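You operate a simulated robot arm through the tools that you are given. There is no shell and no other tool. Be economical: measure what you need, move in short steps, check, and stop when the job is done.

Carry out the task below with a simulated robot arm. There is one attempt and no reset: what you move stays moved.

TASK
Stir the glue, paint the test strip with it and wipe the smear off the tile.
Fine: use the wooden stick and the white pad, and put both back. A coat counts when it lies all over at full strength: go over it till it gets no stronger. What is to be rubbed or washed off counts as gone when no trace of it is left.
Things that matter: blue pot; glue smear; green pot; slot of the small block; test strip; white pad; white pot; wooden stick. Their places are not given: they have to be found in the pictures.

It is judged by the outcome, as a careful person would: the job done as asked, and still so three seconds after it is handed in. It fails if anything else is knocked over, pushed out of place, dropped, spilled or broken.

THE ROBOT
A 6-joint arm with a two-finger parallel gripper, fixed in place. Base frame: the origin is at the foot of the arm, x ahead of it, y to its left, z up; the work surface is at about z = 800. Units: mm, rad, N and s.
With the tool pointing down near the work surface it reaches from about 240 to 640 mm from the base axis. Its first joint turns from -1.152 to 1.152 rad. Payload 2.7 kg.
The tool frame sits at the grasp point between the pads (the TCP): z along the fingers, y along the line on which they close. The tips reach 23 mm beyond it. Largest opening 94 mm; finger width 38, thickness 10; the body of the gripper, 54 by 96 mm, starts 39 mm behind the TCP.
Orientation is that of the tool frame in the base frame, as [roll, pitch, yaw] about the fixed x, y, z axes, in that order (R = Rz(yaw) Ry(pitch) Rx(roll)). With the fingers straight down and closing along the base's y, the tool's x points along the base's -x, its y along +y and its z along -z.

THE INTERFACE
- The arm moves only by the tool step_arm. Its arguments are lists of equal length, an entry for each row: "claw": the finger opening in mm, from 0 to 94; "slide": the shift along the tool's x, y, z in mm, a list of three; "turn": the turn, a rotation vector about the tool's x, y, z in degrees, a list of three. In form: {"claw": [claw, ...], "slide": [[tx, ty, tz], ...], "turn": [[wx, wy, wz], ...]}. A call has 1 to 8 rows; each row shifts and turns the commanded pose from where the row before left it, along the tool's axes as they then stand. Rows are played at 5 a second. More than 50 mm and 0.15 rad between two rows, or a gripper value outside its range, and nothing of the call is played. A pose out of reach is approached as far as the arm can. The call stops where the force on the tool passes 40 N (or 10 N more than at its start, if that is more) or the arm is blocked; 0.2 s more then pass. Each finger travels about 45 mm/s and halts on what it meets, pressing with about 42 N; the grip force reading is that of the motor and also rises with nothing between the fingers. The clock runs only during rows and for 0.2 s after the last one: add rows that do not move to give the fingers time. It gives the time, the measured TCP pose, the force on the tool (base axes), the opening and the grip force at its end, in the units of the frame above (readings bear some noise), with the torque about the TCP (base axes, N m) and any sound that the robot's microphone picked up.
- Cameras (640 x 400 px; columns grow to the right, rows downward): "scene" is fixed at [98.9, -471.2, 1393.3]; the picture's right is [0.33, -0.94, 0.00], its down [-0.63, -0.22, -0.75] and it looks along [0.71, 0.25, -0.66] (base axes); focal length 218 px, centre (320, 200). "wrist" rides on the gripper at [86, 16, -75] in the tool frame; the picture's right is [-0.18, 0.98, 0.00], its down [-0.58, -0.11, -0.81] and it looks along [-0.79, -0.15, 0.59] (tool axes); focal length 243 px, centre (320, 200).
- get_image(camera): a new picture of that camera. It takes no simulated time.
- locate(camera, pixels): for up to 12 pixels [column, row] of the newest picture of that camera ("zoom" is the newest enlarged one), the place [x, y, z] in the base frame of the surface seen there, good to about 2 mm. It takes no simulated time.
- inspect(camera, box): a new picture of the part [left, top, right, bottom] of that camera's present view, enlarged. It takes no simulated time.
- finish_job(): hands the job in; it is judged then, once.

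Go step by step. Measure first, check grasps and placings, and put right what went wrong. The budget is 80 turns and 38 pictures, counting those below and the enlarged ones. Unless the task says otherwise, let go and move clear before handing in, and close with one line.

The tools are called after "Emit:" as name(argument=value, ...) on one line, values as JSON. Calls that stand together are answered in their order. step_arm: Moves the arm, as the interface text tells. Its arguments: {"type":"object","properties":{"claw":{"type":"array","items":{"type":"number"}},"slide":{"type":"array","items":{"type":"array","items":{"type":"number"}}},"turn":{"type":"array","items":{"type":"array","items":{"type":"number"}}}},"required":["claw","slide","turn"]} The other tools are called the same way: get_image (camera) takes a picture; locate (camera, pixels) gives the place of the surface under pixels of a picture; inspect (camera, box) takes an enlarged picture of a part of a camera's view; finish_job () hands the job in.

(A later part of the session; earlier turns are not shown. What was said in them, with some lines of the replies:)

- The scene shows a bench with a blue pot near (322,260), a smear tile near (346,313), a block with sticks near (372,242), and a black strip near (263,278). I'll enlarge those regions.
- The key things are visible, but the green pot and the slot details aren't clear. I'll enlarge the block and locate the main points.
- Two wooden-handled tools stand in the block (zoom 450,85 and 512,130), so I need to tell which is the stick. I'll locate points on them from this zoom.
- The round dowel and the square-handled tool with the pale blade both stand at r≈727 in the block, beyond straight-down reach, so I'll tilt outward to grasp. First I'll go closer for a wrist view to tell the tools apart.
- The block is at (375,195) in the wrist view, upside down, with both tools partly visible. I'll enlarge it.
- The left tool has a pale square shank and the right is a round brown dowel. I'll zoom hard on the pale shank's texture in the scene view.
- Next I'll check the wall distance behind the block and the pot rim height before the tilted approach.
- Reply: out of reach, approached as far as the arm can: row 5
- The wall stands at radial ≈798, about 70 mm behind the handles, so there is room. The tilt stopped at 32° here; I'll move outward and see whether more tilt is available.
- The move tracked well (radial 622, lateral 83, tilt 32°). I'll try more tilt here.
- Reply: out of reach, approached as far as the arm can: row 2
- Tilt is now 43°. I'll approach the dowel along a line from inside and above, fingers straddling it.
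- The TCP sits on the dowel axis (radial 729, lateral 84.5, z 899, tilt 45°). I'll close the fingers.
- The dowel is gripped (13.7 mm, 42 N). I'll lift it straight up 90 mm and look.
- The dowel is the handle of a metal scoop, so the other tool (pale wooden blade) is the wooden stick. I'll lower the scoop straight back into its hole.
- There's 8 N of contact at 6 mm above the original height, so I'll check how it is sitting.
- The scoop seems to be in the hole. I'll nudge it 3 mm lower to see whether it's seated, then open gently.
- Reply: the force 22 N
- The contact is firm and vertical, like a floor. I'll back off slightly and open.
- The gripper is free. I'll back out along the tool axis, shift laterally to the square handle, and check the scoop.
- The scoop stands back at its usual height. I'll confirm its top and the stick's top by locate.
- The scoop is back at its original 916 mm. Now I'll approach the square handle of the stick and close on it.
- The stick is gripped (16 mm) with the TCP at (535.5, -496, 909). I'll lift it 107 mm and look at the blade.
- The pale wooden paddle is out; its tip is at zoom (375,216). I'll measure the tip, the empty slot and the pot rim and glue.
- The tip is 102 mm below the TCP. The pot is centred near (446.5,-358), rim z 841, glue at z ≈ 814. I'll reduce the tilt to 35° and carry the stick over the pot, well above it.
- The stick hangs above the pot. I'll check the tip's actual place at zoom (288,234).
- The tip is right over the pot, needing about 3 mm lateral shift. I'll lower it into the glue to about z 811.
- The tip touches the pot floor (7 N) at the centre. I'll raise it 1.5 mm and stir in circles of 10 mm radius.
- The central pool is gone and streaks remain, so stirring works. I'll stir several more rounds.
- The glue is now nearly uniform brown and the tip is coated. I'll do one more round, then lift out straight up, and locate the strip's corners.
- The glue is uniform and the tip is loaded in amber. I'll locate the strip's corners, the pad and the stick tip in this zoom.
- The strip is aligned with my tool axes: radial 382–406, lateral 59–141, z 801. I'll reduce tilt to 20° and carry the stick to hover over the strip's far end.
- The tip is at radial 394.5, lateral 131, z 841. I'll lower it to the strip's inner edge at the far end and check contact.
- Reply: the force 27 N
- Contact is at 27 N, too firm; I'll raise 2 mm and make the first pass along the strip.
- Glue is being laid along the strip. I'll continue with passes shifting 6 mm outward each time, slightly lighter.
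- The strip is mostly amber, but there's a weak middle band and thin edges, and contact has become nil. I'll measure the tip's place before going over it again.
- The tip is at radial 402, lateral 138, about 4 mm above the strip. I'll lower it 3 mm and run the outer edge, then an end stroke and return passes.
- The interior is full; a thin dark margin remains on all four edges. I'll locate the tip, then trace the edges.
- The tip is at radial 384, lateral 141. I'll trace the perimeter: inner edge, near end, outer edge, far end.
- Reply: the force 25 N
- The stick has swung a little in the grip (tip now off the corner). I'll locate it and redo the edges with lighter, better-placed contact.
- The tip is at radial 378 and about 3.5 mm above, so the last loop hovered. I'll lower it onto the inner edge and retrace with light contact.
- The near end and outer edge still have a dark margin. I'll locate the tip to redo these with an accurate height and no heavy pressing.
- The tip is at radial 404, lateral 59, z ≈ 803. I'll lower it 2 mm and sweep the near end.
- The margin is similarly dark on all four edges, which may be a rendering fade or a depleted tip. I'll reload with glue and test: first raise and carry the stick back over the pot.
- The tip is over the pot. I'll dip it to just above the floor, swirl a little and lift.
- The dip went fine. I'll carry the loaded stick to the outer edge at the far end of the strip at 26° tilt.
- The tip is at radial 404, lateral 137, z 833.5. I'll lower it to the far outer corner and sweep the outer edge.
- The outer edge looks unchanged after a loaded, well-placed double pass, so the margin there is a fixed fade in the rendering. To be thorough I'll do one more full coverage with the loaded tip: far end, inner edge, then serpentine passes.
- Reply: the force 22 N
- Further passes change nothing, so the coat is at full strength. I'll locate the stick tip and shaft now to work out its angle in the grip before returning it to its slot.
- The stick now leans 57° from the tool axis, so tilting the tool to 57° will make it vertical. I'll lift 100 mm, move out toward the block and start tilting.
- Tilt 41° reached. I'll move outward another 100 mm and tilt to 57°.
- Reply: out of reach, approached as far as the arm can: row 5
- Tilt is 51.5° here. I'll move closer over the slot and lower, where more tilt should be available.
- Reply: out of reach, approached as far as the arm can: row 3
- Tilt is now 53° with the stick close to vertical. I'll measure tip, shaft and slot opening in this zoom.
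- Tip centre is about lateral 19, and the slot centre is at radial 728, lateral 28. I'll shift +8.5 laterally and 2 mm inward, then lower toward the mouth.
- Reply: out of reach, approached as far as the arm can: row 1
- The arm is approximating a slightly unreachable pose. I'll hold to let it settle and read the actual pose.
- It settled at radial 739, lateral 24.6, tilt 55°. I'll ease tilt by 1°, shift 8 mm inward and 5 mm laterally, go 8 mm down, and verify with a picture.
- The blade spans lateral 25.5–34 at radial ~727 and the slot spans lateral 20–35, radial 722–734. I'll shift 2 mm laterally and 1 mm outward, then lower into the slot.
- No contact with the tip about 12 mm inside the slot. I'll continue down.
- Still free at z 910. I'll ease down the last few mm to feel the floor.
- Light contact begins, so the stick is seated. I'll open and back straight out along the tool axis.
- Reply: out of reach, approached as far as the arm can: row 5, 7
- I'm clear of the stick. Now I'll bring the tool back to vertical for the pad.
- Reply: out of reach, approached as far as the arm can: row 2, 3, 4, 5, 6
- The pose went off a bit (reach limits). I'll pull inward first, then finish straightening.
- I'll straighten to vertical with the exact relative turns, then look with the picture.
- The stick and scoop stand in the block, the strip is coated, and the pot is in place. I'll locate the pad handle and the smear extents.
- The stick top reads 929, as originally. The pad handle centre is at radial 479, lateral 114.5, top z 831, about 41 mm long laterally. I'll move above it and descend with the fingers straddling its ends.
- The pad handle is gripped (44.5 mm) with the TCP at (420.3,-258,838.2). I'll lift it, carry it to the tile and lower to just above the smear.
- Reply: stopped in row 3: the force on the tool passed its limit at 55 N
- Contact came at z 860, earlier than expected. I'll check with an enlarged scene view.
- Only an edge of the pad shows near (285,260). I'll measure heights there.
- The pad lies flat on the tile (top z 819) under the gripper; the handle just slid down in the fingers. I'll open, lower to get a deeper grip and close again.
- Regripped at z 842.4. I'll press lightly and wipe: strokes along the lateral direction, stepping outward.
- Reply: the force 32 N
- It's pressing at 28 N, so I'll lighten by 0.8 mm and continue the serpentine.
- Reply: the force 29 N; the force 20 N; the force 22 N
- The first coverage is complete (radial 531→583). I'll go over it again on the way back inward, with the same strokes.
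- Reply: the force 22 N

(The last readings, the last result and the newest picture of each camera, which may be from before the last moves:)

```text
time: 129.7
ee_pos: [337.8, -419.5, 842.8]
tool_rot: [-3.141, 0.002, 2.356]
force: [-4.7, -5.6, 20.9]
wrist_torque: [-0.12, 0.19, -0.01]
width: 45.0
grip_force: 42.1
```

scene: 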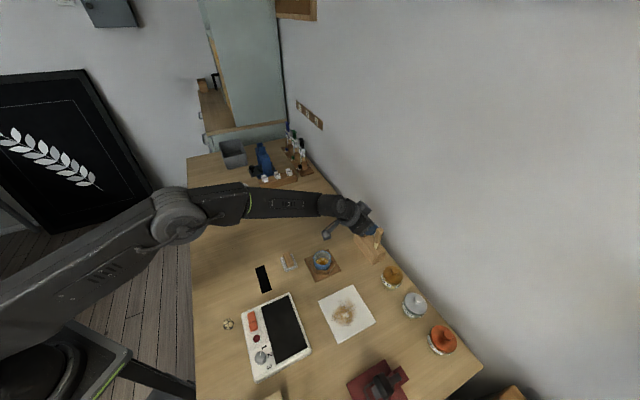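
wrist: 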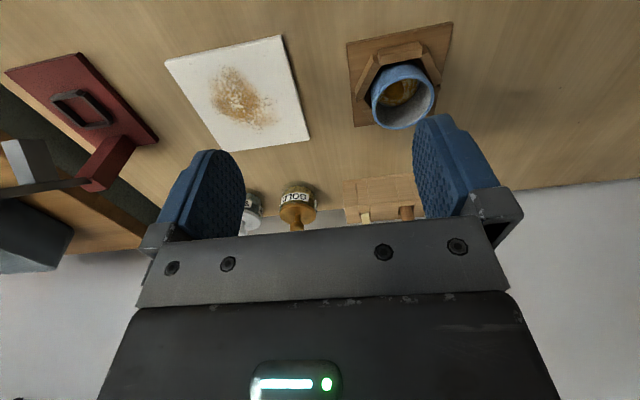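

I'll go over the area once more with cross strokes in the radial direction to leave no trace.

Emit:
step_arm(claw=[30, 30, 30, 30, 30, 30, 30, 30], slide=[[-10.5, 0, 0], [-10.5, 0, 0], [-10.5, 0, 0], [-10.5, 0, 0], [-10.5, 0, 0], [0, -8, 0], [0, -7, 0], [0, 0, 0]], turn=[[0, 0, 0], [0, 0, 0], [0, 0, 0], [0, 0, 0], [0, 0, 0], [0, 0, 0], [0, 0, 0], [0, 0, 0]])

Emit:
step_arm(claw=[30, 30, 30, 30, 30, 30, 30, 30], slide=[[10.5, 0, 0], [10.5, 0, 0], [10.5, 0, 0], [10.5, 0, 0], [10.5, 0, 0], [0, -8, 0], [0, -7, 0], [0, 0, 0]], turn=[[0, 0, 0], [0, 0, 0], [0, 0, 0], [0, 0, 0], [0, 0, 0], [0, 0, 0], [0, 0, 0], [0, 0, 0]])

Emit:
step_arm(claw=[30, 30, 30, 30, 30, 30, 30, 30], slide=[[-10.5, 0, 0], [-10.5, 0, 0], [-10.5, 0, 0], [-10.5, 0, 0], [-10.5, 0, 0], [0, -8, 0], [0, -7, 0], [0, 0, 0]], turn=[[0, 0, 0], [0, 0, 0], [0, 0, 0], [0, 0, 0], [0, 0, 0], [0, 0, 0], [0, 0, 0], [0, 0, 0]])

Emit:
step_arm(claw=[30, 30, 30, 30, 30, 30, 30, 30], slide=[[10.5, 0, 0], [10.5, 0, 0], [10.5, 0, 0], [10.5, 0, 0], [10.5, 0, 0], [0, -7, 0], [0, -5, 0], [0, 0, 0]], turn=[[0, 0, 0], [0, 0, 0], [0, 0, 0], [0, 0, 0], [0, 0, 0], [0, 0, 0], [0, 0, 0], [0, 0, 0]])

Emit:
step_arm(claw=[30, 30, 30, 30, 30, 30], slide=[[-10.5, 0, 0], [-10.5, 0, 0], [-10.5, 0, 0], [-10.5, 0, 0], [-10.5, 0, 0], [0, 0, 0]], turn=[[0, 0, 0], [0, 0, 0], [0, 0, 0], [0, 0, 0], [0, 0, 0], [0, 0, 0]])

```text
time: 131.4
ee_pos: [364.1, -467.8, 842.5]
tool_rot: [-3.142, 0.003, 2.358]
force: [7.5, 3.0, 14.0]
wrist_torque: [0.17, -0.2, -0.03]
width: 44.6
grip_force: 42.2
```

```text
time: 133.2
ee_pos: [316.0, -441.0, 843.7]
tool_rot: [-3.141, 0.0, 2.358]
force: [5.8, 6.9, 19.0]
wrist_torque: [0.21, -0.17, 0.01]
width: 44.8
grip_force: 41.6
```

```text
time: 135.1
ee_pos: [343.5, -489.0, 842.6]
tool_rot: [-3.141, 0.004, 2.355]
force: [8.1, 3.2, 17.3]
wrist_torque: [0.18, -0.21, -0.02]
width: 44.8
grip_force: 42.1
```

```text
time: 136.8
ee_pos: [296.7, -460.0, 842.5]
tool_rot: [-3.141, 0.001, 2.357]
force: [6.5, 7.9, 20.5]
wrist_torque: [0.2, -0.23, 0.05]
width: 45.0
grip_force: 42.3
```

```text
time: 138.2
ee_pos: [333.2, -496.7, 841.4]
tool_rot: [-3.14, 0.002, 2.355]
force: [-5.2, 5.6, 15.4]
wrist_torque: [0.19, 0.17, -0.03]
width: 44.9
grip_force: 42.6
5 turns are left
```

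Wiping forces were steady throughout. Only 5 turns are left, so I'll now lift the pad gently and carry it back over its spot, skipping a tile check for now.

Emit:
step_arm(claw=[30, 30, 30, 30, 30, 30, 30, 30], slide=[[0, 0, -10], [0, 0, -20], [17.9, 38.4, 0], [17.9, 38.4, 0], [17.9, 38.4, 0], [17.9, 38.4, 0], [17.8, 38.4, 0], [17.8, 38.4, 0]], turn=[[0, 0, 0], [0, 0, 0], [0, 0, 0], [0, 0, 0], [0, 0, 0], [0, 0, 0], [0, 0, 0], [0, 0, 0]])

```text
time: 140.1
ee_pos: [421.2, -258.4, 872.5]
tool_rot: [-3.141, 0.001, 2.355]
force: [0.3, 0.2, -0.7]
wrist_torque: [0.0, -0.02, 0.03]
width: 44.6
grip_force: 42.0
4 turns are left
```

The pad is back above its spot at z 872.5. I'll lower it 36 mm with slowing steps and open the fingers.

Emit:
step_arm(claw=[30, 30, 30, 30, 30, 30, 55, 75], slide=[[0, 0, 10], [0, 0, 9], [0, 0, 7], [0, 0, 5], [0, 0, 3], [0, 0, 2], [0, 0, 0], [0, 0, 0]], turn=[[0, 0, 0], [0, 0, 0], [0, 0, 0], [0, 0, 0], [0, 0, 0], [0, 0, 0], [0, 0, 0], [0, 0, 0]])

```text
time: 141.8
ee_pos: [421.2, -257.5, 835.3]
tool_rot: [-3.14, 0.003, 2.357]
force: [-0.2, 0.3, 0.1]
wrist_torque: [0.0, -0.05, -0.01]
width: 74.9
grip_force: 0.0
3 turns are left
```

The pad was set down and released (width 75, no force). I'll rise clear, straight up.

Emit:
step_arm(claw=[80, 80, 80, 80, 80, 80, 80, 80], slide=[[0, 0, -15], [0, 0, -40], [0, 0, -45], [0, 0, -45], [0, 0, -45], [0, 0, 0], [0, 0, 0], [0, 0, 0]], turn=[[0, 0, 0], [0, 0, 0], [0, 0, 0], [0, 0, 0], [0, 0, 0], [0, 0, 0], [0, 0, 0], [0, 0, 0]])

```text
time: 143.7
ee_pos: [420.8, -258.5, 1026.3]
tool_rot: [-3.139, 0.004, 2.357]
force: [0.5, -1.3, 0.2]
wrist_torque: [-0.01, 0.0, 0.0]
width: 80.1
grip_force: 0.0
2 turns are left
```

I'm clear at z 1026 with two turns left. I'll take one last look so I can report the result accurately, then hand in.

Emit:
inspect(camera="scene", box=[240, 205, 420, 345])

```text
2.86 times, centred on (330, 275) of scene
1 turns are left
```

zoom: 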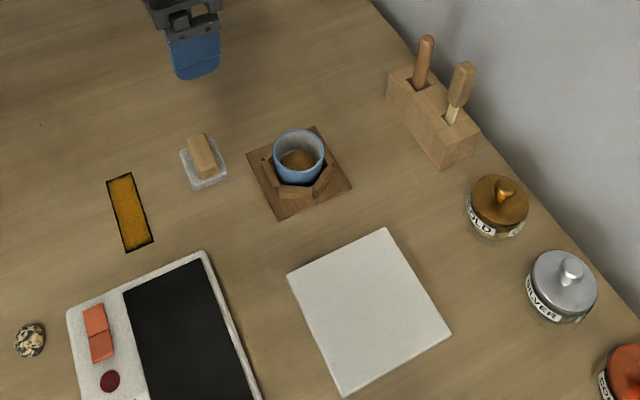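

The tile (360,310) shows no trace of the smear, the strip (130,212) is coated, and the pad (203,163) and stick (460,90) are back in place. I'll hand in.

Emit:
finish_job()

```text
The job is handed in.
```

The glue is stirred, the test strip is coated, the smear is off the tile, and the stick and pad are back in their places. A thin dark margin stayed along the strip's edges however often I went over it, so I took it as how the picture is drawn and not bare strip, but I couldn't confirm that. I also lifted the scoop by mistake while finding the stick, and put it back at the same height.
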